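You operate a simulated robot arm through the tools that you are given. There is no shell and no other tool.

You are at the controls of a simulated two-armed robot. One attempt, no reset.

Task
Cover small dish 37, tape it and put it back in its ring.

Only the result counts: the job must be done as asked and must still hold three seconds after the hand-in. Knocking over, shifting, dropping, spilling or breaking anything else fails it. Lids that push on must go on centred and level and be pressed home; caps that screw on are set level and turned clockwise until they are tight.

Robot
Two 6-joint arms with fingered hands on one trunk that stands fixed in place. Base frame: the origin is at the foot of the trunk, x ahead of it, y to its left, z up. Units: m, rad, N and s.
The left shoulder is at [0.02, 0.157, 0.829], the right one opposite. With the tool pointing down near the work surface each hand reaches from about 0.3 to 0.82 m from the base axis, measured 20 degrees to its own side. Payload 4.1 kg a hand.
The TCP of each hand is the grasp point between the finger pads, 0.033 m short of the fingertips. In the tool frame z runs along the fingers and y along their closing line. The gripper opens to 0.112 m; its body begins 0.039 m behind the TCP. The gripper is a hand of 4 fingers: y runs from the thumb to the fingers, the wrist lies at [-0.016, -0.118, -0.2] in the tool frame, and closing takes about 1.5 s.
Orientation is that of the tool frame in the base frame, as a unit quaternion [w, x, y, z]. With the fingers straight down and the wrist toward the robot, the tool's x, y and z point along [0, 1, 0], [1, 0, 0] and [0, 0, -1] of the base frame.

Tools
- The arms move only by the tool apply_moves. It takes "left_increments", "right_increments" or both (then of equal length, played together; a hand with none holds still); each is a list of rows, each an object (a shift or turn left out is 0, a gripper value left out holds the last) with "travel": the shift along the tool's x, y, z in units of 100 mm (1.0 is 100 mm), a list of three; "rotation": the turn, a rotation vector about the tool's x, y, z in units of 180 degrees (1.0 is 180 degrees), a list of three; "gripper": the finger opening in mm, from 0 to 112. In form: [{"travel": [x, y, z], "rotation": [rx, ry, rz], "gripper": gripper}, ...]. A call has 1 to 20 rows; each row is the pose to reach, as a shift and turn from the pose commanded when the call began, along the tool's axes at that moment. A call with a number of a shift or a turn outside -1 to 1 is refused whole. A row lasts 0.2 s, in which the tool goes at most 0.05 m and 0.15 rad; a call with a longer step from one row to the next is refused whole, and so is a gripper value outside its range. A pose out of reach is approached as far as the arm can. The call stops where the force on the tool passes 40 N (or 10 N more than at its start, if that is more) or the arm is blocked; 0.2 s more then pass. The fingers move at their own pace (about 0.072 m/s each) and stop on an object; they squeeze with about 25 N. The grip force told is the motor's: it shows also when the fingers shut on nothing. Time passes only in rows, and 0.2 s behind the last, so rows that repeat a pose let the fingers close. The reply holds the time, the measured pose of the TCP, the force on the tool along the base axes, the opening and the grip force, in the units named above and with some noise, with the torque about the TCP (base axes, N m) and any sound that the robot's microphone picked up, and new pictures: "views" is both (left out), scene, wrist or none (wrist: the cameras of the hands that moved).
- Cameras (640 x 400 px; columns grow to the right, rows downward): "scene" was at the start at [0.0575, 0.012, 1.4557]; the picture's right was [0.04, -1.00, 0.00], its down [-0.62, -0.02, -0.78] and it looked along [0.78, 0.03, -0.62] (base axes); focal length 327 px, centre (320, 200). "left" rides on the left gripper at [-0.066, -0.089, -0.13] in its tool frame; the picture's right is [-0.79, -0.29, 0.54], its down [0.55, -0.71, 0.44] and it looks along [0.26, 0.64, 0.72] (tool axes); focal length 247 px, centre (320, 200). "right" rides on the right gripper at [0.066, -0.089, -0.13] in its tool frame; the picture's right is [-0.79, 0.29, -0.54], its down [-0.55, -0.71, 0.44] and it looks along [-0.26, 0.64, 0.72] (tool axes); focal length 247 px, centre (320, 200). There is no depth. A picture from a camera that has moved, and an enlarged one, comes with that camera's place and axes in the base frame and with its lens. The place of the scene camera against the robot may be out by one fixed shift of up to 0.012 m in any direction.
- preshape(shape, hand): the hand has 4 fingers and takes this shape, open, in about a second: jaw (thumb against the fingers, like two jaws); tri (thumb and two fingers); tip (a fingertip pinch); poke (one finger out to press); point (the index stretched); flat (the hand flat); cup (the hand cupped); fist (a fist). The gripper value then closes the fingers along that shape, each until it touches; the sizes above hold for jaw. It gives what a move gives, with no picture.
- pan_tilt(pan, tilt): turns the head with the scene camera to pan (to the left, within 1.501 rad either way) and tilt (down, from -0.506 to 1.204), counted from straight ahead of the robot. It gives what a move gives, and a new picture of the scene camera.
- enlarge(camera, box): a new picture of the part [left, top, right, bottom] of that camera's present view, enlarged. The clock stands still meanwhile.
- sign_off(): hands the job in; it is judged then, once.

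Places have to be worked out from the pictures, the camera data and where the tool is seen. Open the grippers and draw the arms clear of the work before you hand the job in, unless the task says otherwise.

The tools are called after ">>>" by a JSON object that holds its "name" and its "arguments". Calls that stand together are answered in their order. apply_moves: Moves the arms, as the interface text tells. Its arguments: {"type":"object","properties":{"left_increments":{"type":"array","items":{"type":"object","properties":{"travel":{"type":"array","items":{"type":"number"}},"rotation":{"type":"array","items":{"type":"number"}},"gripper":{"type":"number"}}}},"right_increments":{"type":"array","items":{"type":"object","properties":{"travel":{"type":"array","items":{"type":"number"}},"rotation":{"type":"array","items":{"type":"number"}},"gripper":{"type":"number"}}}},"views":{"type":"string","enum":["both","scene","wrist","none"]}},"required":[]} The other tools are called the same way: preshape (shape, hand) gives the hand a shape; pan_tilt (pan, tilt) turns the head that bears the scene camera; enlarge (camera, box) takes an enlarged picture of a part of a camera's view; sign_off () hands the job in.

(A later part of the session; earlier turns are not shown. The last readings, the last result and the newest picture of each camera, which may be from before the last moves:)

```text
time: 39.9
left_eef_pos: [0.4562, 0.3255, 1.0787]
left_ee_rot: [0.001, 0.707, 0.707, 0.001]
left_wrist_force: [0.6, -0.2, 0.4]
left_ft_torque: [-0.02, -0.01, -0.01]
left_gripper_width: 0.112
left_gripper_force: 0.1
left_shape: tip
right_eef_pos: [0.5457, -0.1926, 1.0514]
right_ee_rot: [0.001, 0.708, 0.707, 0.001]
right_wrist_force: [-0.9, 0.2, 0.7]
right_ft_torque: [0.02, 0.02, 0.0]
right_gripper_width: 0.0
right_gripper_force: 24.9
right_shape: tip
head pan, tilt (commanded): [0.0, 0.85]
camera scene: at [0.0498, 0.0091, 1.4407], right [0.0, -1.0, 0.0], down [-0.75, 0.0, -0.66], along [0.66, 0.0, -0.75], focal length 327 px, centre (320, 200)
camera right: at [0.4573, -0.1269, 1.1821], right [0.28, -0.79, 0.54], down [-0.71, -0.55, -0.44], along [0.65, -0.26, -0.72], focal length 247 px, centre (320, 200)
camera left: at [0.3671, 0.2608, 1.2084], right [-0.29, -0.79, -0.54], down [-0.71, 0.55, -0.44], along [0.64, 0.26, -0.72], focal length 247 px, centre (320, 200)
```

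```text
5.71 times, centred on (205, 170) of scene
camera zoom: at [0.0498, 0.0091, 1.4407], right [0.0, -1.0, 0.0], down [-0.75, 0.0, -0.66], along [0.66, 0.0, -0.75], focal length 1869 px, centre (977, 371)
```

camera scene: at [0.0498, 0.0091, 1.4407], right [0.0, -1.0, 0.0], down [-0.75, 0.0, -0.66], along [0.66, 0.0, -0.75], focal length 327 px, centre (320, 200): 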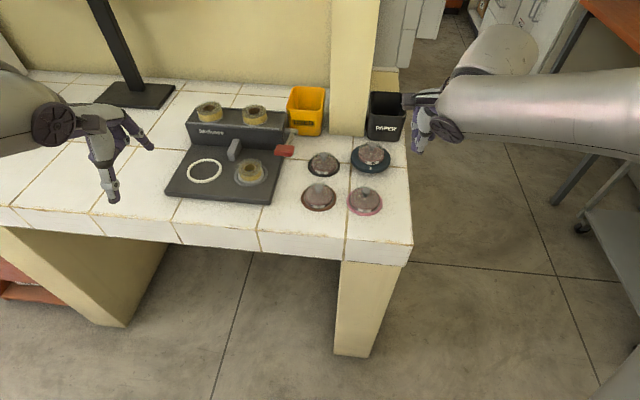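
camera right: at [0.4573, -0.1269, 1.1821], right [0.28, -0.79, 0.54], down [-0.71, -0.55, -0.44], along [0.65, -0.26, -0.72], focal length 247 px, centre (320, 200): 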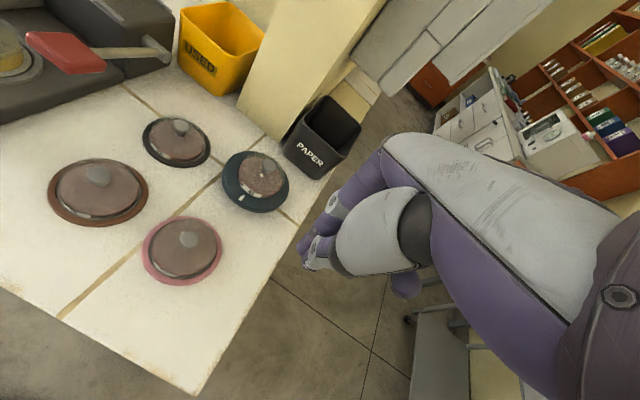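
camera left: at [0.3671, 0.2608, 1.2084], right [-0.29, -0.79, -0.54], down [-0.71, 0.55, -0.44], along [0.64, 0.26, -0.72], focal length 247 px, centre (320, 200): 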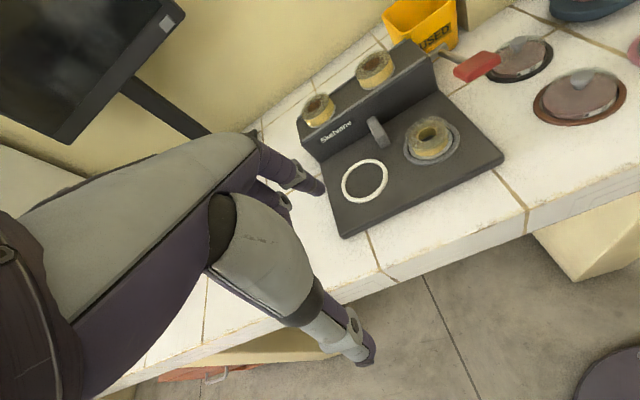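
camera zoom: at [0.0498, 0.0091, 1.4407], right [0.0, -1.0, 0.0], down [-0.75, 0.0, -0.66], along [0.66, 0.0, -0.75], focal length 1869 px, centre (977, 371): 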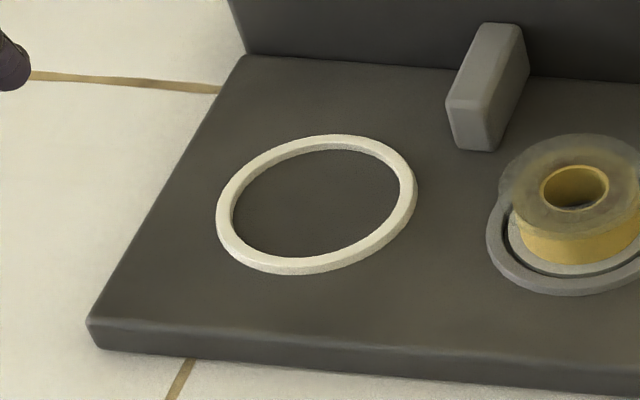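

The machine sits slightly rotated, and the white ring on its plate is free. I'll bring the left hand across, high up, towards dish 37.

>>> {"name": "apply_moves", "arguments": {"left_increments": [{"travel": [-0.33, 0.23, 0.05], "gripper": 36}, {"travel": [-0.66, 0.46, 0.1], "gripper": 36}, {"travel": [-1.0, 0.7, 0.15], "gripper": 36}], "views": "none"}}

>>> {"name": "apply_moves", "arguments": {"left_increments": [{"travel": [-0.33, 0.23, 0.05], "gripper": 36}, {"travel": [-0.66, 0.46, 0.1], "gripper": 36}, {"travel": [-1.0, 0.7, 0.15], "gripper": 36}], "views": "none"}}

>>> {"name": "apply_moves", "arguments": {"left_increments": [{"travel": [-0.33, 0.22, 0.05]}, {"travel": [-0.66, 0.44, 0.1]}, {"travel": [-1.0, 0.66, 0.2]}], "views": "both"}}

```text
time: 40.6
left_eef_pos: [0.5267, 0.225, 1.0635]
left_ee_rot: [0.002, 0.707, 0.707, 0.0]
left_wrist_force: [-0.3, 0.0, 0.1]
left_ft_torque: [0.03, -0.01, -0.04]
left_gripper_width: 0.0363
left_gripper_force: 0.1
left_shape: tip
right_eef_pos: [0.5461, -0.1909, 1.0527]
right_ee_rot: [0.001, 0.707, 0.707, 0.001]
right_wrist_force: [-0.2, 0.3, 0.5]
right_ft_torque: [-0.06, -0.01, -0.03]
right_gripper_width: 0.0
right_gripper_force: 24.7
right_shape: tip
head pan, tilt (commanded): [0.0, 0.85]
```

```text
time: 41.5
left_eef_pos: [0.596, 0.1256, 1.049]
left_ee_rot: [0.001, 0.707, 0.707, 0.0]
left_wrist_force: [0.5, -0.1, 0.5]
left_ft_torque: [-0.06, 0.0, 0.01]
left_gripper_width: 0.0363
left_gripper_force: 0.0
left_shape: tip
right_eef_pos: [0.5459, -0.1919, 1.0527]
right_ee_rot: [0.001, 0.707, 0.707, 0.002]
right_wrist_force: [-0.4, 0.4, -0.5]
right_ft_torque: [-0.04, -0.02, 0.01]
right_gripper_width: 0.0
right_gripper_force: 25.5
right_shape: tip
head pan, tilt (commanded): [0.0, 0.85]
```

```text
time: 42.2
left_eef_pos: [0.6626, 0.0252, 1.0292]
left_ee_rot: [0.001, 0.708, 0.707, 0.0]
left_wrist_force: [-0.2, 1.2, 0.8]
left_ft_torque: [-0.05, 0.0, -0.01]
left_gripper_width: 0.0363
left_gripper_force: 0.1
left_shape: tip
right_eef_pos: [0.5445, -0.1931, 1.0528]
right_ee_rot: [0.001, 0.707, 0.707, 0.001]
right_wrist_force: [0.4, -0.1, 0.9]
right_ft_torque: [-0.06, -0.01, -0.04]
right_gripper_width: 0.0
right_gripper_force: 25.1
right_shape: tip
head pan, tilt (commanded): [0.0, 0.85]
camera scene: at [0.0492, 0.0094, 1.4407], right [0.0, -1.0, 0.0], down [-0.75, 0.0, -0.66], along [0.66, 0.0, -0.75], focal length 327 px, centre (320, 200)
camera left: at [0.5734, -0.039, 1.1593], right [-0.29, -0.79, -0.54], down [-0.71, 0.55, -0.44], along [0.64, 0.26, -0.72], focal length 247 px, centre (320, 200)
```

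scene: 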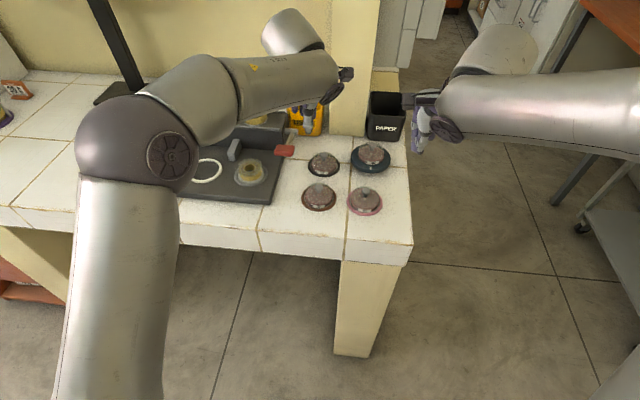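
left: 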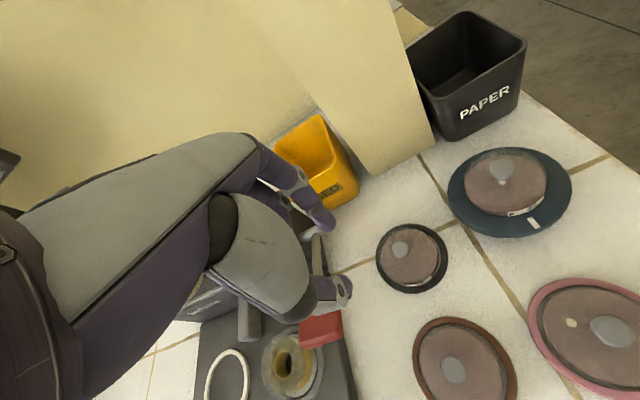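

From here the knob measures (0.686, -0.008), agreeing with the earlier near-range estimate. I'll move the open left pinch to just above it.

>>> {"name": "apply_moves", "arguments": {"left_increments": [{"travel": [-0.16, 0.12, 0.2]}, {"travel": [-0.325, 0.238, 0.4]}, {"travel": [-0.325, 0.238, 0.6]}, {"travel": [-0.325, 0.238, 0.75]}, {"travel": [-0.325, 0.238, 0.75]}], "views": "wrist"}}

>>> {"name": "enlarge", "arguments": {"camera": "left", "box": [280, 190, 420, 330]}}

>>> {"name": "enlarge", "arguments": {"camera": "scene", "box": [290, 110, 370, 180]}}

>>> {"name": "enlarge", "arguments": {"camera": "right", "box": [100, 50, 280, 190]}}

```text
time: 43.5
left_eef_pos: [0.6859, -0.0071, 0.9532]
left_ee_rot: [0.002, 0.707, 0.707, 0.0]
left_wrist_force: [0.1, -0.1, 0.5]
left_ft_torque: [-0.01, 0.0, 0.0]
left_gripper_width: 0.0364
left_gripper_force: 0.0
left_shape: tip
right_eef_pos: [0.5458, -0.1919, 1.0519]
right_ee_rot: [0.001, 0.706, 0.708, 0.001]
right_wrist_force: [1.0, -0.1, -0.3]
right_ft_torque: [-0.02, 0.0, -0.01]
right_gripper_width: 0.0001
right_gripper_force: 24.9
right_shape: tip
head pan, tilt (commanded): [0.0, 0.85]
camera left: at [0.5971, -0.0719, 1.0839], right [-0.29, -0.79, -0.54], down [-0.71, 0.55, -0.44], along [0.64, 0.26, -0.72], focal length 247 px, centre (320, 200)
```

left: 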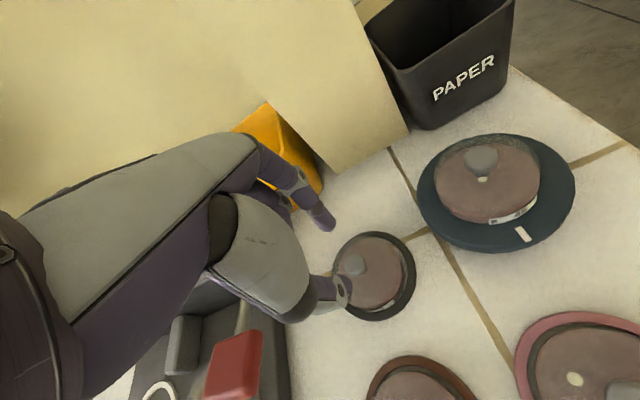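

```text
2.86 times, centred on (350, 260) of left
camera zoom: at [0.5971, -0.0719, 1.0839], right [-0.29, -0.79, -0.54], down [-0.71, 0.55, -0.44], along [0.64, 0.26, -0.72], focal length 706 px, centre (234, 29)
```

zoom: 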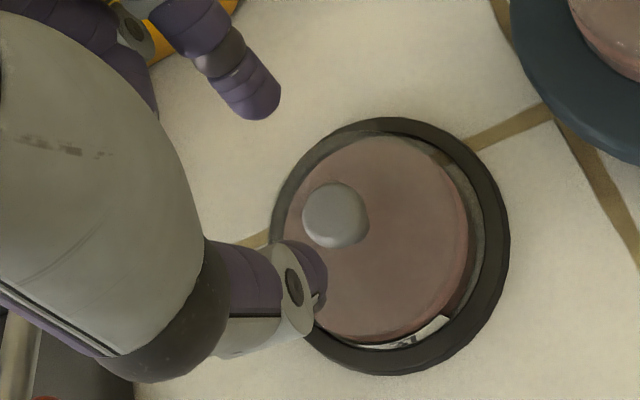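

```text
5.71 times, centred on (330, 145) of scene
camera zoom: at [0.0496, 0.0089, 1.4407], right [0.0, -1.0, 0.0], down [-0.75, 0.0, -0.66], along [0.66, 0.0, -0.75], focal length 1869 px, centre (263, 514)
```

zoom: 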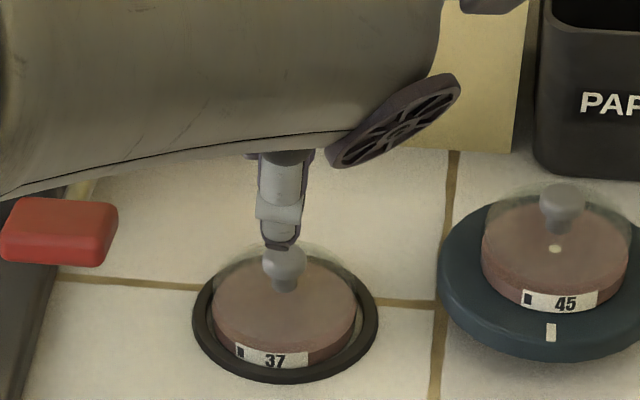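

```text
2.86 times, centred on (190, 120) of right
camera zoom: at [0.4573, -0.1269, 1.1822], right [0.28, -0.79, 0.54], down [-0.71, -0.55, -0.44], along [0.65, -0.26, -0.72], focal length 706 px, centre (691, 429)
```

zoom: 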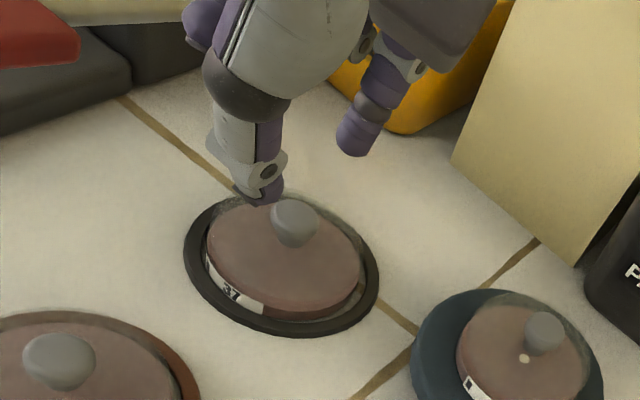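

The knob sits at (-2.8, 0.5) mm in the left tool frame, nicely between index and thumb. I'll descend to grasp height.

>>> {"name": "apply_moves", "arguments": {"left_increments": [{"travel": [0, 0.0, 0.15]}, {"travel": [0, 0.0, 0.3]}, {"travel": [0, 0.0, 0.4]}, {"travel": [0, 0.0, 0.47]}, {"travel": [0, 0.0, 0.47]}], "views": "wrist"}}

>>> {"name": "enlarge", "arguments": {"camera": "left", "box": [280, 190, 420, 330]}}

>>> {"name": "enlarge", "arguments": {"camera": "right", "box": [130, 80, 230, 180]}}

```text
time: 44.6
left_eef_pos: [0.6864, -0.0062, 0.9067]
left_ee_rot: [0.0, 0.707, 0.708, 0.0]
left_wrist_force: [0.2, 0.4, 1.6]
left_ft_torque: [-0.02, 0.02, 0.02]
left_gripper_width: 0.0366
left_gripper_force: 0.0
left_shape: tip
right_eef_pos: [0.5462, -0.1913, 1.053]
right_ee_rot: [0.001, 0.707, 0.707, 0.001]
right_wrist_force: [0.6, -0.2, 0.4]
right_ft_torque: [-0.04, 0.0, -0.03]
right_gripper_width: 0.0
right_gripper_force: 25.4
right_shape: tip
head pan, tilt (commanded): [0.0, 0.85]
camera left: at [0.5968, -0.0721, 1.0367], right [-0.29, -0.79, -0.54], down [-0.71, 0.55, -0.44], along [0.64, 0.26, -0.72], focal length 247 px, centre (320, 200)
```

left: 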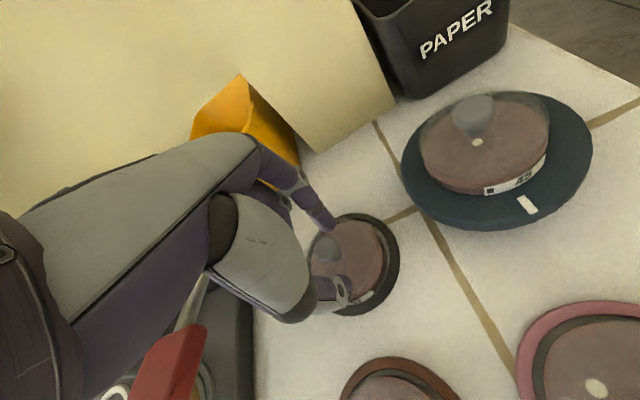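

```text
2.86 times, centred on (350, 260) of left
camera zoom: at [0.5968, -0.0721, 1.0367], right [-0.29, -0.79, -0.54], down [-0.71, 0.55, -0.44], along [0.64, 0.26, -0.72], focal length 706 px, centre (234, 29)
```

zoom: 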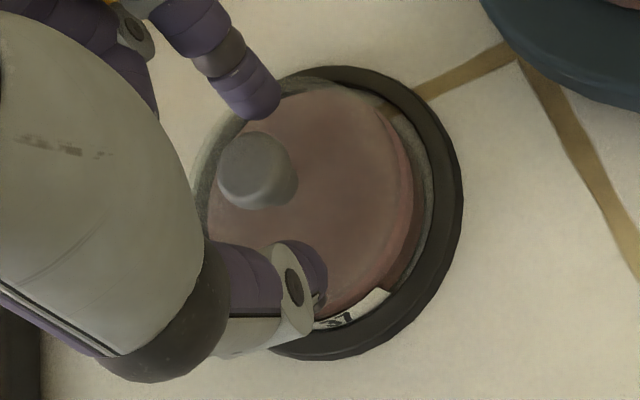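

```text
4.00 times, centred on (180, 130) of right
camera zoom: at [0.4573, -0.1269, 1.1822], right [0.28, -0.79, 0.54], down [-0.71, -0.55, -0.44], along [0.65, -0.26, -0.72], focal length 988 px, centre (880, 480)
```

zoom: 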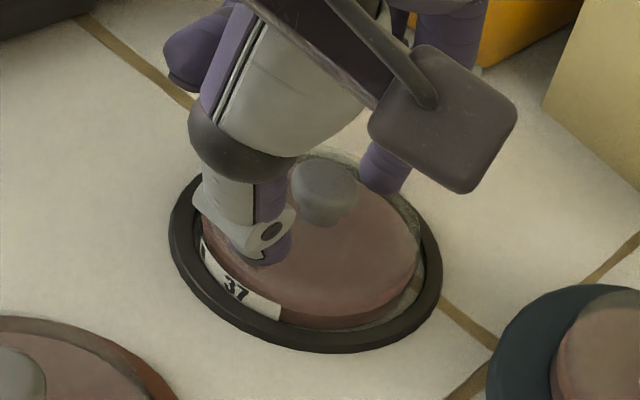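

The knob cap is well centred in the pinch, so I'll close the left fingers on it.

>>> {"name": "apply_moves", "arguments": {"left_increments": [{"gripper": 26}, {"gripper": 18}, {"gripper": 10}, {"gripper": 8}, {"gripper": 8}, {"gripper": 8}], "views": "none"}}

>>> {"name": "enlarge", "arguments": {"camera": "left", "box": [280, 190, 420, 330]}}

>>> {"name": "enlarge", "arguments": {"camera": "right", "box": [130, 80, 230, 180]}}

```text
time: 46.0
left_eef_pos: [0.686, -0.0072, 0.9073]
left_ee_rot: [0.0, 0.707, 0.707, 0.0]
left_wrist_force: [0.3, 0.1, 0.3]
left_ft_torque: [-0.03, 0.0, -0.03]
left_gripper_width: 0.0144
left_gripper_force: 25.5
left_shape: tip
right_eef_pos: [0.5467, -0.1919, 1.052]
right_ee_rot: [0.001, 0.707, 0.708, 0.002]
right_wrist_force: [0.2, -0.2, 0.2]
right_ft_torque: [0.04, 0.05, 0.0]
right_gripper_width: 0.0002
right_gripper_force: 25.4
right_shape: tip
head pan, tilt (commanded): [0.0, 0.85]
heard: snap
```

```text
2.86 times, centred on (350, 260) of left
camera zoom: at [0.5969, -0.072, 1.0367], right [-0.29, -0.79, -0.54], down [-0.71, 0.55, -0.44], along [0.64, 0.26, -0.72], focal length 706 px, centre (234, 29)
```

zoom: 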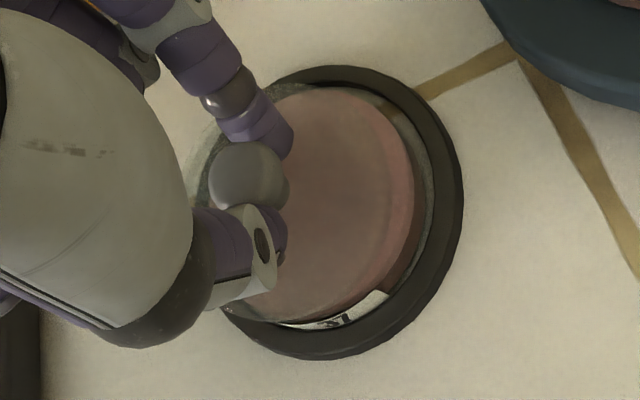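

```text
4.00 times, centred on (180, 130) of right
camera zoom: at [0.4573, -0.1269, 1.1821], right [0.28, -0.79, 0.54], down [-0.71, -0.55, -0.44], along [0.65, -0.26, -0.72], focal length 988 px, centre (880, 480)
```

zoom: 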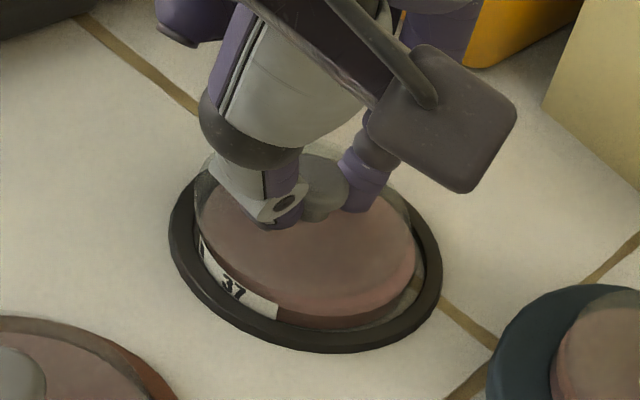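

A second snap: the fingers closed under the cap onto the stem (14 mm), and the lid seems to have popped loose. I'll look closely before doing anything.

>>> {"name": "enlarge", "arguments": {"camera": "right", "box": [150, 105, 220, 170]}}

>>> {"name": "enlarge", "arguments": {"camera": "scene", "box": [300, 130, 350, 180]}}

>>> {"name": "enlarge", "arguments": {"camera": "left", "box": [300, 205, 400, 320]}}

```text
6.15 times, centred on (185, 138) of right
camera zoom: at [0.4573, -0.1269, 1.1821], right [0.28, -0.79, 0.54], down [-0.71, -0.55, -0.44], along [0.65, -0.26, -0.72], focal length 1520 px, centre (1151, 585)
```

zoom: 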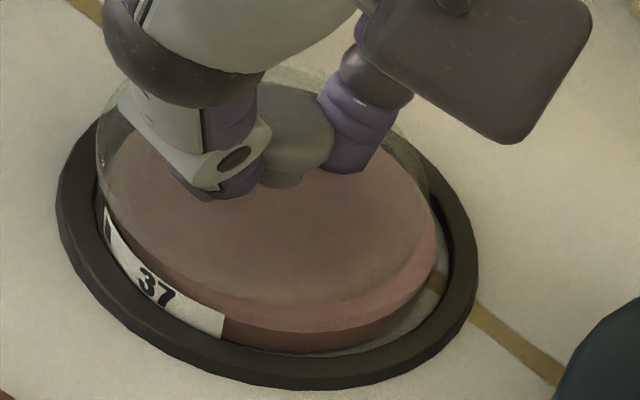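

```text
8.00 times, centred on (325, 155) of scene
camera zoom: at [0.0496, 0.0089, 1.4407], right [0.0, -1.0, 0.0], down [-0.75, 0.0, -0.66], along [0.66, 0.0, -0.75], focal length 2616 px, centre (280, 560)
```

zoom: 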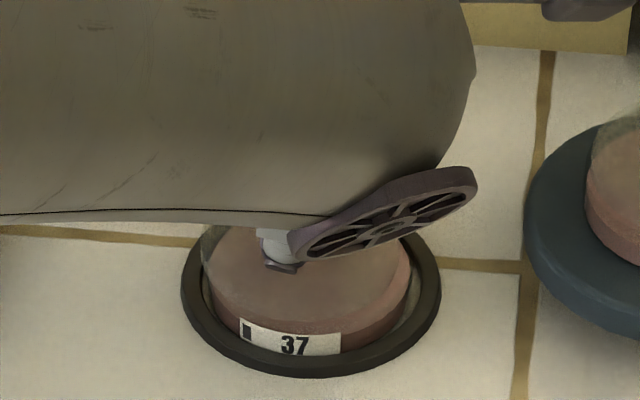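

```text
3.48 times, centred on (350, 262) of left
camera zoom: at [0.5969, -0.072, 1.0367], right [-0.29, -0.79, -0.54], down [-0.71, 0.55, -0.44], along [0.64, 0.26, -0.72], focal length 859 px, centre (216, -17)
```

zoom: 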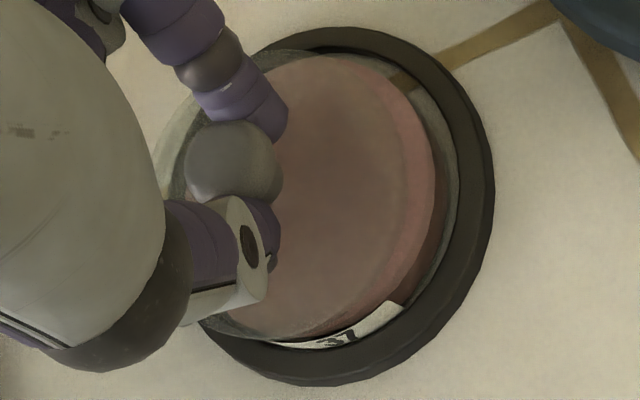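

The lid has come up off the dish and is now held by its stem in the left hand; the dish is still in its ring. I'll lift the lid 12 mm straight up and check its attitude before setting it again.

>>> {"name": "apply_moves", "arguments": {"left_increments": [{"travel": [0, 0, -0.06]}, {"travel": [0, 0, -0.12]}, {"travel": [0, 0, -0.12]}], "views": "none"}}

>>> {"name": "enlarge", "arguments": {"camera": "right", "box": [150, 105, 220, 170]}}

>>> {"name": "enlarge", "arguments": {"camera": "left", "box": [300, 205, 400, 320]}}

>>> {"name": "enlarge", "arguments": {"camera": "scene", "box": [300, 130, 350, 180]}}

```text
time: 46.9
left_eef_pos: [0.6857, -0.0066, 0.9181]
left_ee_rot: [0.0, 0.707, 0.707, 0.0]
left_wrist_force: [0.0, 0.2, -0.1]
left_ft_torque: [0.01, 0.0, 0.01]
left_gripper_width: 0.0142
left_gripper_force: 25.4
left_shape: tip
right_eef_pos: [0.5471, -0.1909, 1.0521]
right_ee_rot: [0.001, 0.707, 0.707, 0.001]
right_wrist_force: [0.3, 0.4, -0.3]
right_ft_torque: [0.03, 0.0, -0.01]
right_gripper_width: 0.0
right_gripper_force: 25.0
right_shape: tip
head pan, tilt (commanded): [0.0, 0.85]
```

```text
6.15 times, centred on (185, 138) of right
camera zoom: at [0.4573, -0.1269, 1.1821], right [0.28, -0.79, 0.54], down [-0.71, -0.55, -0.44], along [0.65, -0.26, -0.72], focal length 1520 px, centre (1151, 585)
```

zoom: 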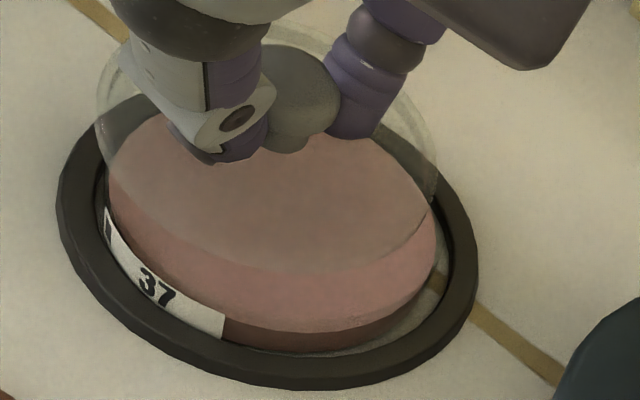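

```text
3.48 times, centred on (350, 262) of left
camera zoom: at [0.5965, -0.0719, 1.0489], right [-0.29, -0.79, -0.54], down [-0.71, 0.55, -0.44], along [0.64, 0.26, -0.72], focal length 859 px, centre (216, -17)
```

zoom: 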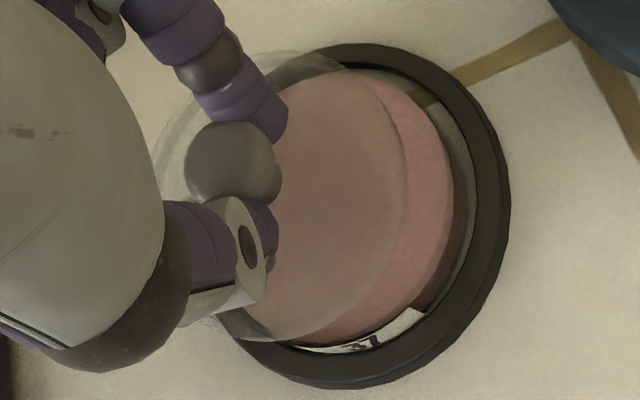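

```text
8.00 times, centred on (325, 155) of scene
camera zoom: at [0.0496, 0.0089, 1.4407], right [0.0, -1.0, 0.0], down [-0.75, 0.0, -0.66], along [0.66, 0.0, -0.75], focal length 2616 px, centre (280, 560)
```

zoom: 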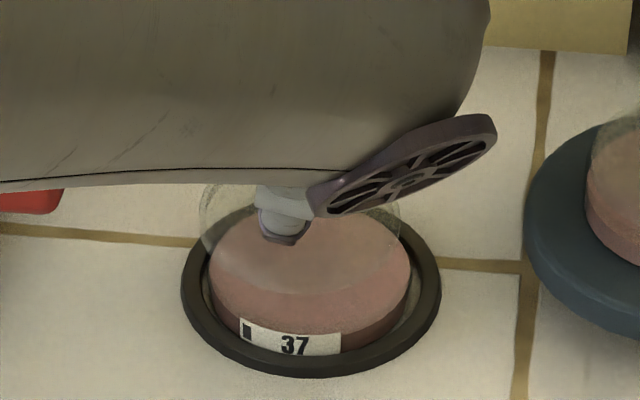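

The dish stayed behind and the lid is held about 3 mm too far in +y relative to it. I'll check the lid's tilt with tighter zooms.

>>> {"name": "enlarge", "arguments": {"camera": "scene", "box": [306, 145, 346, 180]}}

>>> {"name": "enlarge", "arguments": {"camera": "right", "box": [155, 110, 205, 155]}}

```text
11.43 times, centred on (326, 162) of scene
camera zoom: at [0.0496, 0.0089, 1.4407], right [0.0, -1.0, 0.0], down [-0.75, 0.0, -0.66], along [0.66, 0.0, -0.75], focal length 3737 px, centre (251, 629)
```

zoom: 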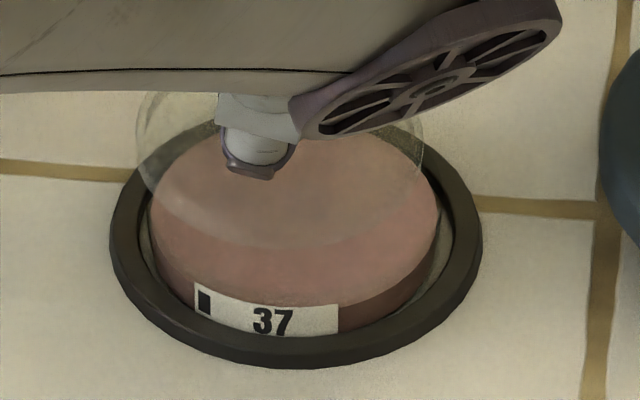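

```text
8.89 times, centred on (180, 132) of right
camera zoom: at [0.4573, -0.1269, 1.1821], right [0.28, -0.79, 0.54], down [-0.71, -0.55, -0.44], along [0.65, -0.26, -0.72], focal length 2195 px, centre (1564, 800)
```

zoom: 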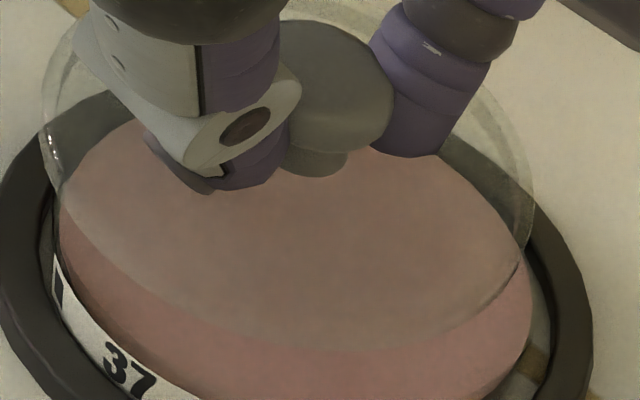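

The lid is level side to side but offset by roughly (-2, +3.4) mm from the dish. I'll correct that and lower it by 10 mm to compare again.

>>> {"name": "apply_moves", "arguments": {"left_increments": [{"travel": [-0.034, 0.02, 0.03]}, {"travel": [-0.034, 0.02, 0.06]}, {"travel": [-0.034, 0.02, 0.1]}, {"travel": [-0.034, 0.02, 0.1]}], "views": "none"}}

>>> {"name": "enlarge", "arguments": {"camera": "scene", "box": [306, 145, 346, 180]}}

>>> {"name": "enlarge", "arguments": {"camera": "right", "box": [150, 105, 220, 170]}}

>>> {"name": "enlarge", "arguments": {"camera": "left", "box": [300, 205, 400, 320]}}

```text
time: 47.9
left_eef_pos: [0.6871, -0.0108, 0.9087]
left_ee_rot: [-0.001, 0.707, 0.707, 0.0]
left_wrist_force: [-1.0, 0.8, -1.2]
left_ft_torque: [-0.01, 0.01, 0.02]
left_gripper_width: 0.0142
left_gripper_force: 25.4
left_shape: tip
right_eef_pos: [0.5461, -0.1919, 1.052]
right_ee_rot: [0.001, 0.707, 0.708, 0.001]
right_wrist_force: [-0.5, 0.9, -0.5]
right_ft_torque: [0.0, 0.0, 0.04]
right_gripper_width: 0.0
right_gripper_force: 24.8
right_shape: tip
head pan, tilt (commanded): [0.0, 0.85]
```

```text
11.43 times, centred on (326, 162) of scene
camera zoom: at [0.0496, 0.0089, 1.4407], right [0.0, -1.0, 0.0], down [-0.75, 0.0, -0.66], along [0.66, 0.0, -0.75], focal length 3737 px, centre (251, 629)
```

zoom: 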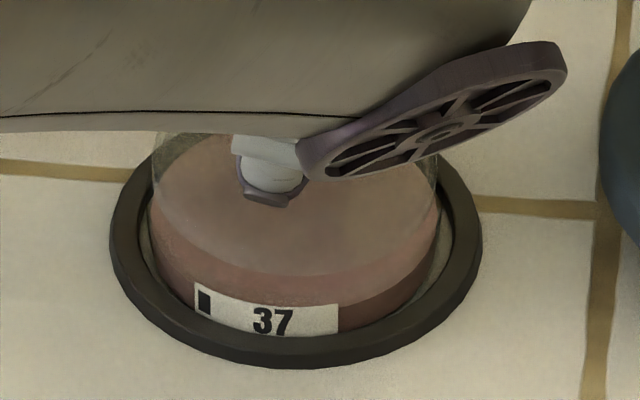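

```text
6.15 times, centred on (185, 138) of right
camera zoom: at [0.4573, -0.1269, 1.1821], right [0.28, -0.79, 0.54], down [-0.71, -0.55, -0.44], along [0.65, -0.26, -0.72], focal length 1520 px, centre (1151, 585)
```

zoom: 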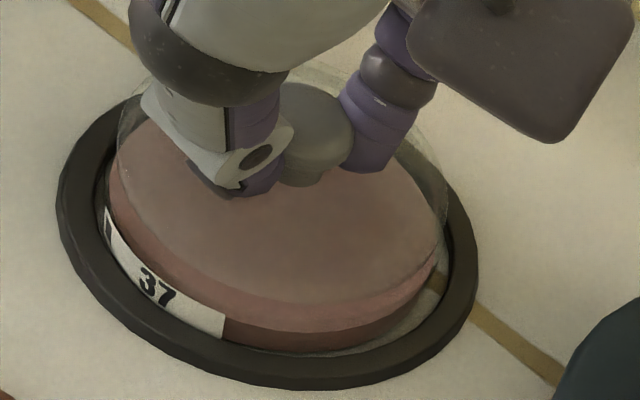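

```text
3.48 times, centred on (350, 262) of left
camera zoom: at [0.5987, -0.0754, 1.0387], right [-0.29, -0.79, -0.54], down [-0.71, 0.55, -0.44], along [0.64, 0.26, -0.72], focal length 859 px, centre (216, -17)
```

zoom: 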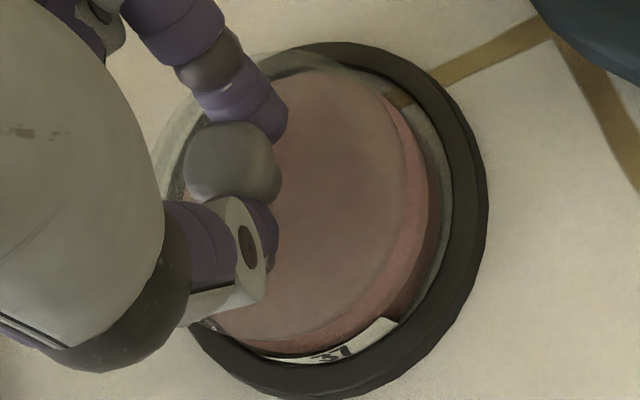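

In the scene view lid and dish edges now coincide left and right. I'll lower gently until contact.

>>> {"name": "apply_moves", "arguments": {"left_increments": [{"travel": [0, 0, 0.02]}, {"travel": [0, 0, 0.04]}, {"travel": [0, 0, 0.055]}, {"travel": [0, 0, 0.07]}, {"travel": [0, 0, 0.07]}], "views": "none"}}

>>> {"name": "enlarge", "arguments": {"camera": "scene", "box": [306, 145, 346, 180]}}

>>> {"name": "enlarge", "arguments": {"camera": "right", "box": [150, 105, 220, 170]}}

>>> {"name": "enlarge", "arguments": {"camera": "left", "box": [300, 205, 400, 320]}}

```text
time: 49.0
left_eef_pos: [0.6888, -0.0118, 0.9045]
left_ee_rot: [0.004, 0.708, 0.707, 0.001]
left_wrist_force: [-7.7, 0.5, 29.5]
left_ft_torque: [0.03, 0.79, 0.05]
left_gripper_width: 0.0144
left_gripper_force: 24.6
left_shape: tip
right_eef_pos: [0.5455, -0.1916, 1.0527]
right_ee_rot: [0.002, 0.707, 0.707, 0.002]
right_wrist_force: [0.4, -0.3, 0.7]
right_ft_torque: [0.01, -0.04, -0.04]
right_gripper_width: 0.0001
right_gripper_force: 25.0
right_shape: tip
head pan, tilt (commanded): [0.0, 0.85]
heard: snap
```

```text
11.43 times, centred on (326, 162) of scene
camera zoom: at [0.0485, 0.0089, 1.4408], right [0.0, -1.0, 0.0], down [-0.75, 0.0, -0.66], along [0.66, 0.0, -0.75], focal length 3737 px, centre (251, 629)
```

zoom: 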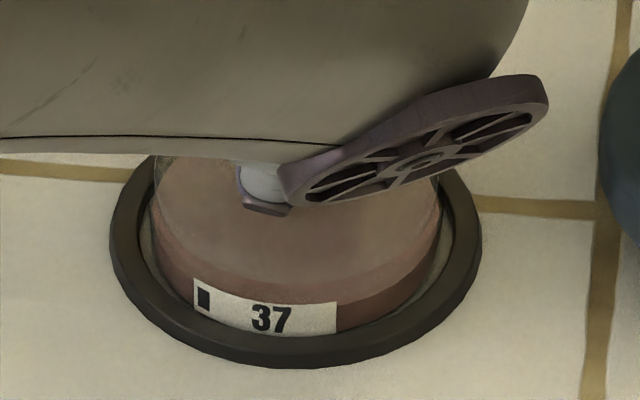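

```text
6.15 times, centred on (185, 138) of right
camera zoom: at [0.4564, -0.1269, 1.1825], right [0.28, -0.79, 0.54], down [-0.71, -0.55, -0.44], along [0.65, -0.26, -0.72], focal length 1520 px, centre (1151, 585)
```

zoom: 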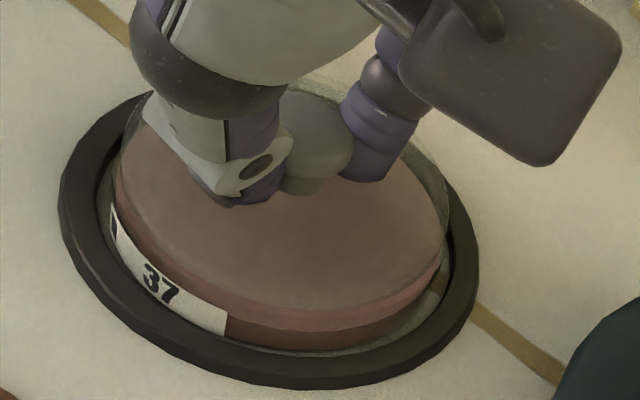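

```text
3.48 times, centred on (350, 262) of left
camera zoom: at [0.5982, -0.0753, 1.035], right [-0.28, -0.79, -0.54], down [-0.71, 0.55, -0.44], along [0.65, 0.25, -0.72], focal length 859 px, centre (216, -17)
```

zoom: 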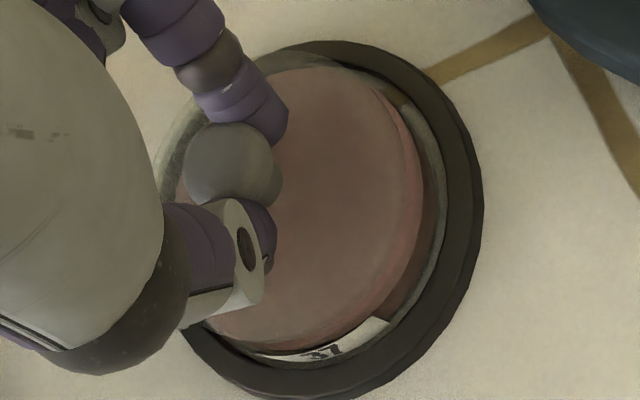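

Another snap under a 29 N push, so the lid is seated again, and this time the fingers hold the stem beneath the cap, which is a secure hold. I'll relieve the push and lift a few millimetres to see whether the dish comes along.

>>> {"name": "apply_moves", "arguments": {"left_increments": [{"travel": [0, 0, -0.01]}, {"travel": [0, 0, -0.02]}, {"travel": [0, 0, -0.03]}, {"travel": [0, 0, -0.04]}, {"travel": [0, 0, -0.05]}, {"travel": [0, 0, -0.06]}, {"travel": [0, 0, -0.06]}], "views": "none"}}

>>> {"name": "enlarge", "arguments": {"camera": "scene", "box": [306, 145, 346, 180]}}

>>> {"name": "enlarge", "arguments": {"camera": "right", "box": [150, 105, 220, 170]}}

```text
time: 50.6
left_eef_pos: [0.6879, -0.0102, 0.9057]
left_ee_rot: [-0.002, 0.706, 0.708, 0.0]
left_wrist_force: [1.0, -0.7, -0.5]
left_ft_torque: [-0.08, -0.06, 0.02]
left_gripper_width: 0.0142
left_gripper_force: 25.5
left_shape: tip
right_eef_pos: [0.5457, -0.1911, 1.0533]
right_ee_rot: [0.001, 0.707, 0.707, 0.002]
right_wrist_force: [-0.3, -0.5, 0.3]
right_ft_torque: [0.02, 0.01, -0.01]
right_gripper_width: 0.0
right_gripper_force: 24.8
right_shape: tip
head pan, tilt (commanded): [0.0, 0.85]
heard: snap
```

```text
11.43 times, centred on (326, 162) of scene
camera zoom: at [0.0496, 0.0089, 1.4407], right [0.0, -1.0, 0.0], down [-0.75, 0.0, -0.66], along [0.66, 0.0, -0.75], focal length 3737 px, centre (251, 629)
```

zoom: 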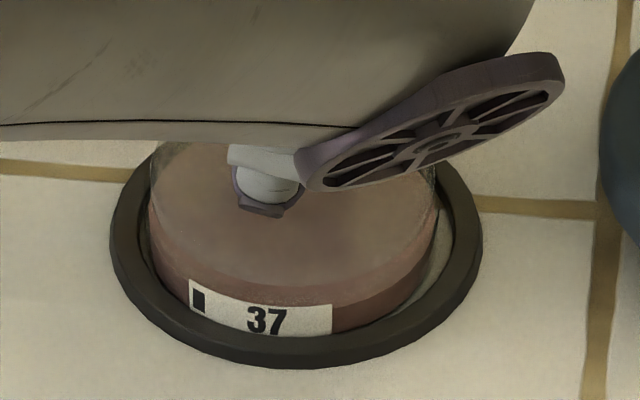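

```text
6.15 times, centred on (185, 138) of right
camera zoom: at [0.4573, -0.1269, 1.1821], right [0.28, -0.79, 0.54], down [-0.71, -0.55, -0.44], along [0.65, -0.26, -0.72], focal length 1520 px, centre (1151, 585)
```

zoom: 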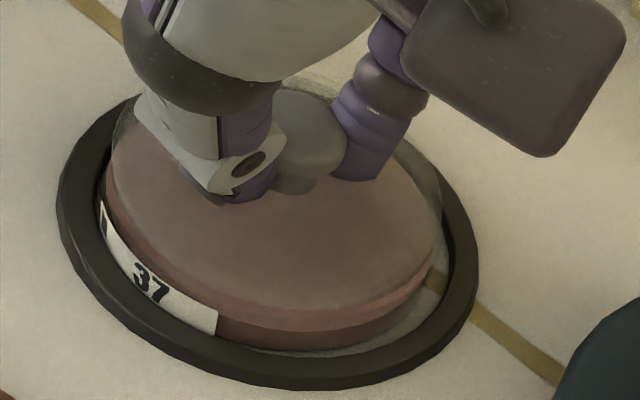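

It snapped loose again as soon as I lifted, so the lid can't carry the dish before taping. I'll press it home again, release without pulling up, and then carry the dish by its sides instead.

>>> {"name": "apply_moves", "arguments": {"left_increments": [{"travel": [0, 0, 0.015]}, {"travel": [0, 0, 0.03]}, {"travel": [0, 0, 0.04]}, {"travel": [0, 0, 0.05]}, {"travel": [0, 0, 0.05]}], "views": "none"}}

```text
time: 51.9
left_eef_pos: [0.6886, -0.011, 0.9048]
left_ee_rot: [0.002, 0.708, 0.707, 0.001]
left_wrist_force: [-2.0, 0.6, 13.2]
left_ft_torque: [-0.03, 0.29, -0.01]
left_gripper_width: 0.0141
left_gripper_force: 24.4
left_shape: tip
right_eef_pos: [0.5461, -0.1919, 1.0534]
right_ee_rot: [0.002, 0.708, 0.707, 0.002]
right_wrist_force: [0.4, 0.2, 0.1]
right_ft_torque: [0.01, -0.01, 0.02]
right_gripper_width: 0.0
right_gripper_force: 24.5
right_shape: tip
head pan, tilt (commanded): [0.0, 0.85]
```

13 N and no snap yet, so I'll push a little further.

>>> {"name": "apply_moves", "arguments": {"left_increments": [{"travel": [0, 0, 0.007]}, {"travel": [0, 0, 0.014]}, {"travel": [0, 0, 0.02]}, {"travel": [0, 0, 0.02]}], "views": "none"}}

>>> {"name": "enlarge", "arguments": {"camera": "right", "box": [150, 105, 220, 170]}}

```text
time: 52.9
left_eef_pos: [0.6875, -0.0115, 0.9047]
left_ee_rot: [0.004, 0.707, 0.707, 0.001]
left_wrist_force: [-2.8, 0.4, 31.0]
left_ft_torque: [0.0, 0.43, 0.05]
left_gripper_width: 0.0144
left_gripper_force: 24.8
left_shape: tip
right_eef_pos: [0.5453, -0.1908, 1.0539]
right_ee_rot: [0.001, 0.707, 0.707, 0.001]
right_wrist_force: [-0.2, 0.2, 0.1]
right_ft_torque: [-0.01, 0.01, 0.0]
right_gripper_width: 0.0002
right_gripper_force: 24.9
right_shape: tip
head pan, tilt (commanded): [0.0, 0.85]
```

```text
6.15 times, centred on (185, 138) of right
camera zoom: at [0.4565, -0.1269, 1.1825], right [0.28, -0.79, 0.54], down [-0.71, -0.55, -0.44], along [0.65, -0.26, -0.72], focal length 1520 px, centre (1151, 585)
```

zoom: 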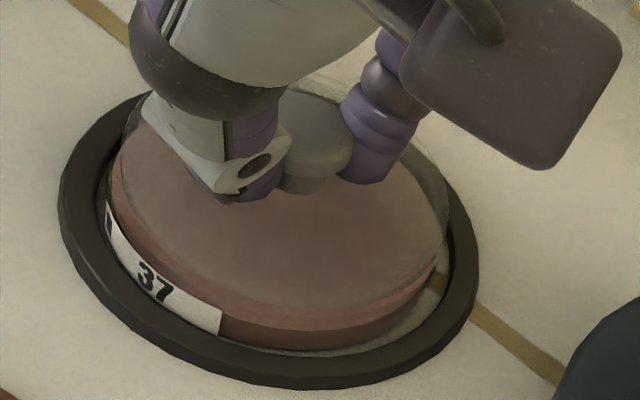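

31 N without a snap: the dish has shifted about 1.5 mm in its ring, so lid and dish are slightly misaligned. I'll back off, nudge the lid to match, and check.

>>> {"name": "apply_moves", "arguments": {"left_increments": [{"travel": [0, 0, -0.03]}, {"travel": [0, 0, -0.06]}, {"travel": [0, 0, -0.1]}, {"travel": [0.012, 0, -0.1]}, {"travel": [0.012, 0, -0.1]}], "views": "none"}}

>>> {"name": "enlarge", "arguments": {"camera": "scene", "box": [306, 145, 346, 180]}}

>>> {"name": "enlarge", "arguments": {"camera": "right", "box": [150, 105, 220, 170]}}

>>> {"name": "enlarge", "arguments": {"camera": "left", "box": [300, 205, 400, 320]}}

```text
time: 54.0
left_eef_pos: [0.6882, -0.0099, 0.9104]
left_ee_rot: [0.0, 0.707, 0.707, 0.0]
left_wrist_force: [-0.3, -0.3, 0.0]
left_ft_torque: [-0.01, 0.0, -0.02]
left_gripper_width: 0.014
left_gripper_force: 25.0
left_shape: tip
right_eef_pos: [0.5467, -0.1915, 1.0525]
right_ee_rot: [0.001, 0.707, 0.707, 0.002]
right_wrist_force: [-0.2, 0.0, -0.1]
right_ft_torque: [-0.01, 0.03, -0.01]
right_gripper_width: 0.0001
right_gripper_force: 25.1
right_shape: tip
head pan, tilt (commanded): [0.0, 0.85]
```

```text
11.43 times, centred on (326, 162) of scene
camera zoom: at [0.0496, 0.0089, 1.4407], right [0.0, -1.0, 0.0], down [-0.75, 0.0, -0.66], along [0.66, 0.0, -0.75], focal length 3737 px, centre (251, 629)
```

zoom: 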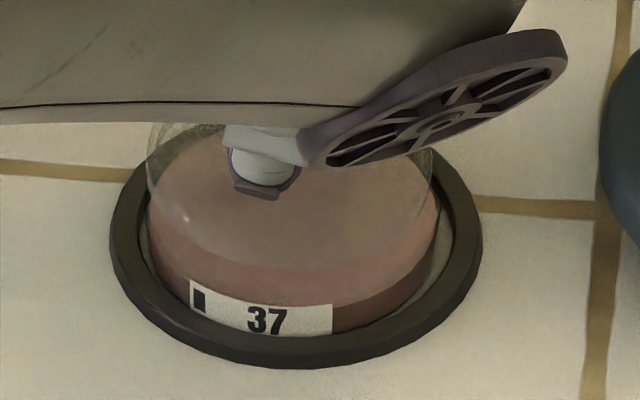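

```text
6.15 times, centred on (185, 138) of right
camera zoom: at [0.4573, -0.1269, 1.1821], right [0.28, -0.79, 0.54], down [-0.71, -0.55, -0.44], along [0.65, -0.26, -0.72], focal length 1520 px, centre (1151, 585)
```

zoom: 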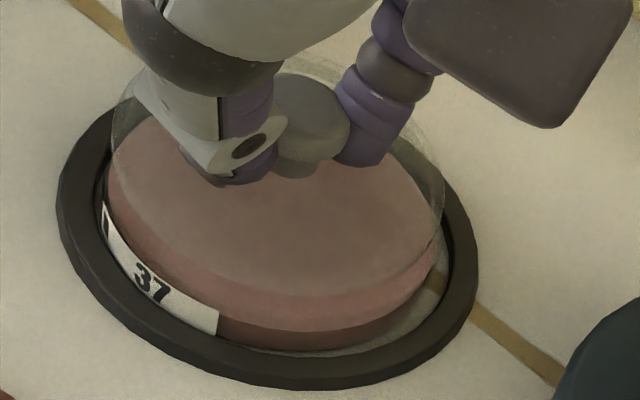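

```text
3.48 times, centred on (350, 262) of left
camera zoom: at [0.5988, -0.0745, 1.0403], right [-0.29, -0.79, -0.54], down [-0.71, 0.55, -0.44], along [0.64, 0.26, -0.72], focal length 859 px, centre (216, -17)
```

zoom: 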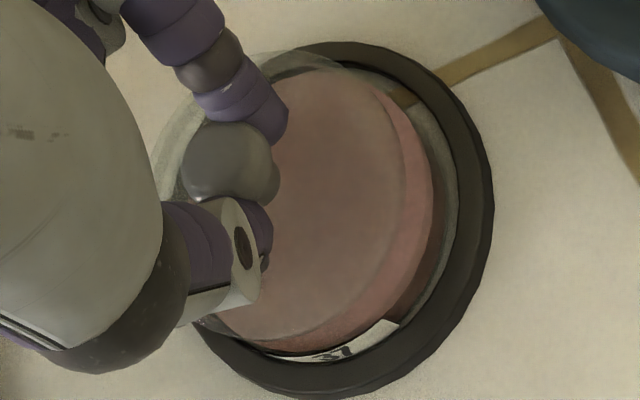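

Lid and dish edges match again to about 0.5 mm. I'll add 1 mm in x, lower and press.

>>> {"name": "apply_moves", "arguments": {"left_increments": [{"travel": [0.0, 0.01, 0.03]}, {"travel": [0.0, 0.01, 0.05]}, {"travel": [0.0, 0.01, 0.06]}, {"travel": [0.0, 0.01, 0.07]}, {"travel": [0.0, 0.01, 0.08]}, {"travel": [0.0, 0.01, 0.085]}, {"travel": [0.0, 0.01, 0.085]}], "views": "none"}}

```text
time: 55.6
left_eef_pos: [0.6908, -0.0093, 0.9044]
left_ee_rot: [0.002, 0.707, 0.707, 0.002]
left_wrist_force: [-2.8, 0.2, 21.0]
left_ft_torque: [-0.02, 0.34, 0.01]
left_gripper_width: 0.0141
left_gripper_force: 24.9
left_shape: tip
right_eef_pos: [0.545, -0.1916, 1.0525]
right_ee_rot: [0.0, 0.707, 0.707, 0.001]
right_wrist_force: [0.4, 0.7, -0.2]
right_ft_torque: [0.01, -0.01, 0.01]
right_gripper_width: 0.0001
right_gripper_force: 24.7
right_shape: tip
head pan, tilt (commanded): [0.0, 0.85]
```

It's being pressed off-centre through the thumb tip, which is why it won't snap evenly. I'll relieve the push, let go of the knob, rise and inspect before pressing on the knob's centre with closed fingertips.

>>> {"name": "apply_moves", "arguments": {"left_increments": [{"travel": [0, 0, -0.02]}, {"travel": [0, 0, -0.035]}, {"travel": [0, 0, -0.035], "gripper": 20}, {"travel": [0, 0, -0.035], "gripper": 28}, {"travel": [0, 0, -0.035], "gripper": 36}, {"travel": [0, 0, -0.035], "gripper": 36}, {"travel": [0, 0, -0.1]}, {"travel": [0, 0, -0.3]}, {"travel": [0, 0, -0.5]}], "views": "wrist"}}

>>> {"name": "enlarge", "arguments": {"camera": "right", "box": [140, 95, 230, 175]}}

>>> {"name": "enlarge", "arguments": {"camera": "left", "box": [290, 195, 430, 330]}}

>>> {"name": "enlarge", "arguments": {"camera": "scene", "box": [306, 145, 346, 180]}}

```text
time: 57.6
left_eef_pos: [0.6878, -0.0089, 0.9534]
left_ee_rot: [0.002, 0.707, 0.707, -0.001]
left_wrist_force: [-0.6, 0.3, -0.2]
left_ft_torque: [0.0, 0.01, -0.03]
left_gripper_width: 0.036
left_gripper_force: 0.0
left_shape: tip
right_eef_pos: [0.5458, -0.1914, 1.0523]
right_ee_rot: [0.001, 0.707, 0.707, 0.001]
right_wrist_force: [-0.5, 0.0, -0.6]
right_ft_torque: [-0.02, -0.01, 0.04]
right_gripper_width: 0.0
right_gripper_force: 25.3
right_shape: tip
head pan, tilt (commanded): [0.0, 0.85]
heard: snap
camera left: at [0.5998, -0.074, 1.083], right [-0.29, -0.79, -0.54], down [-0.71, 0.55, -0.44], along [0.64, 0.26, -0.72], focal length 247 px, centre (320, 200)
```

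left: 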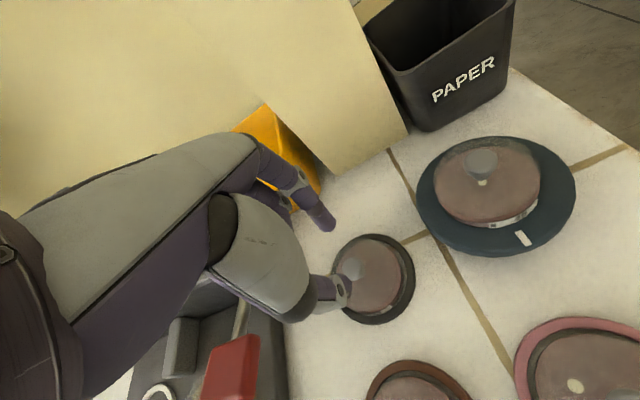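

```text
5.00 times, centred on (185, 135) of right
camera zoom: at [0.4574, -0.1269, 1.1821], right [0.28, -0.79, 0.54], down [-0.71, -0.55, -0.44], along [0.65, -0.26, -0.72], focal length 1235 px, centre (995, 525)
```

zoom: 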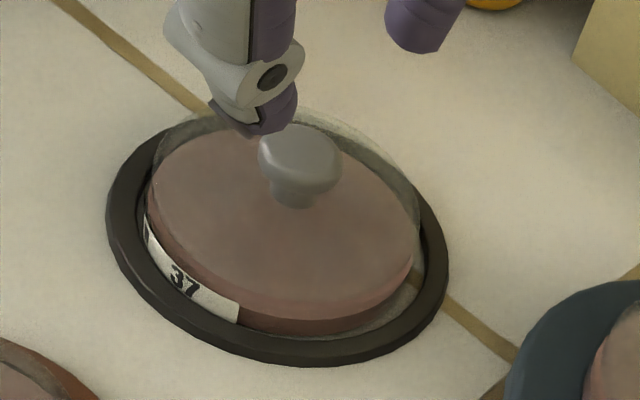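

```text
2.96 times, centred on (360, 262) of left
camera zoom: at [0.5998, -0.074, 1.083], right [-0.29, -0.79, -0.54], down [-0.71, 0.55, -0.44], along [0.64, 0.26, -0.72], focal length 732 px, centre (202, 15)
```

zoom: 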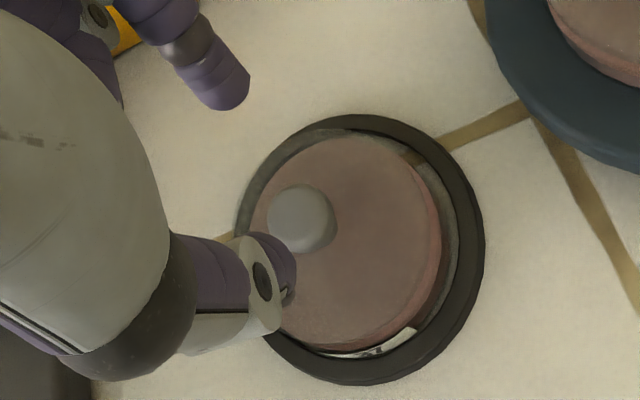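

```text
11.43 times, centred on (326, 162) of scene
camera zoom: at [0.0497, 0.0089, 1.4407], right [0.0, -1.0, 0.0], down [-0.75, 0.0, -0.66], along [0.66, 0.0, -0.75], focal length 3737 px, centre (251, 629)
```

zoom: 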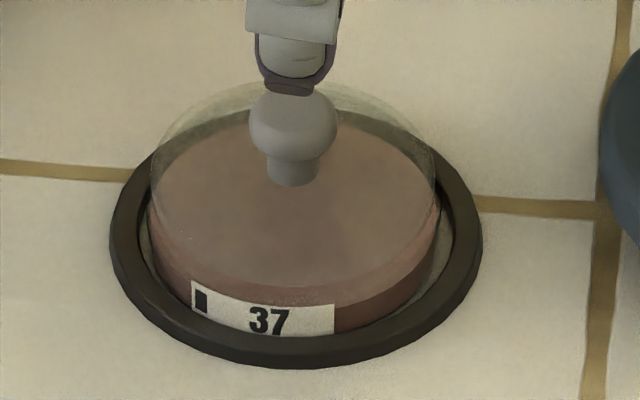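

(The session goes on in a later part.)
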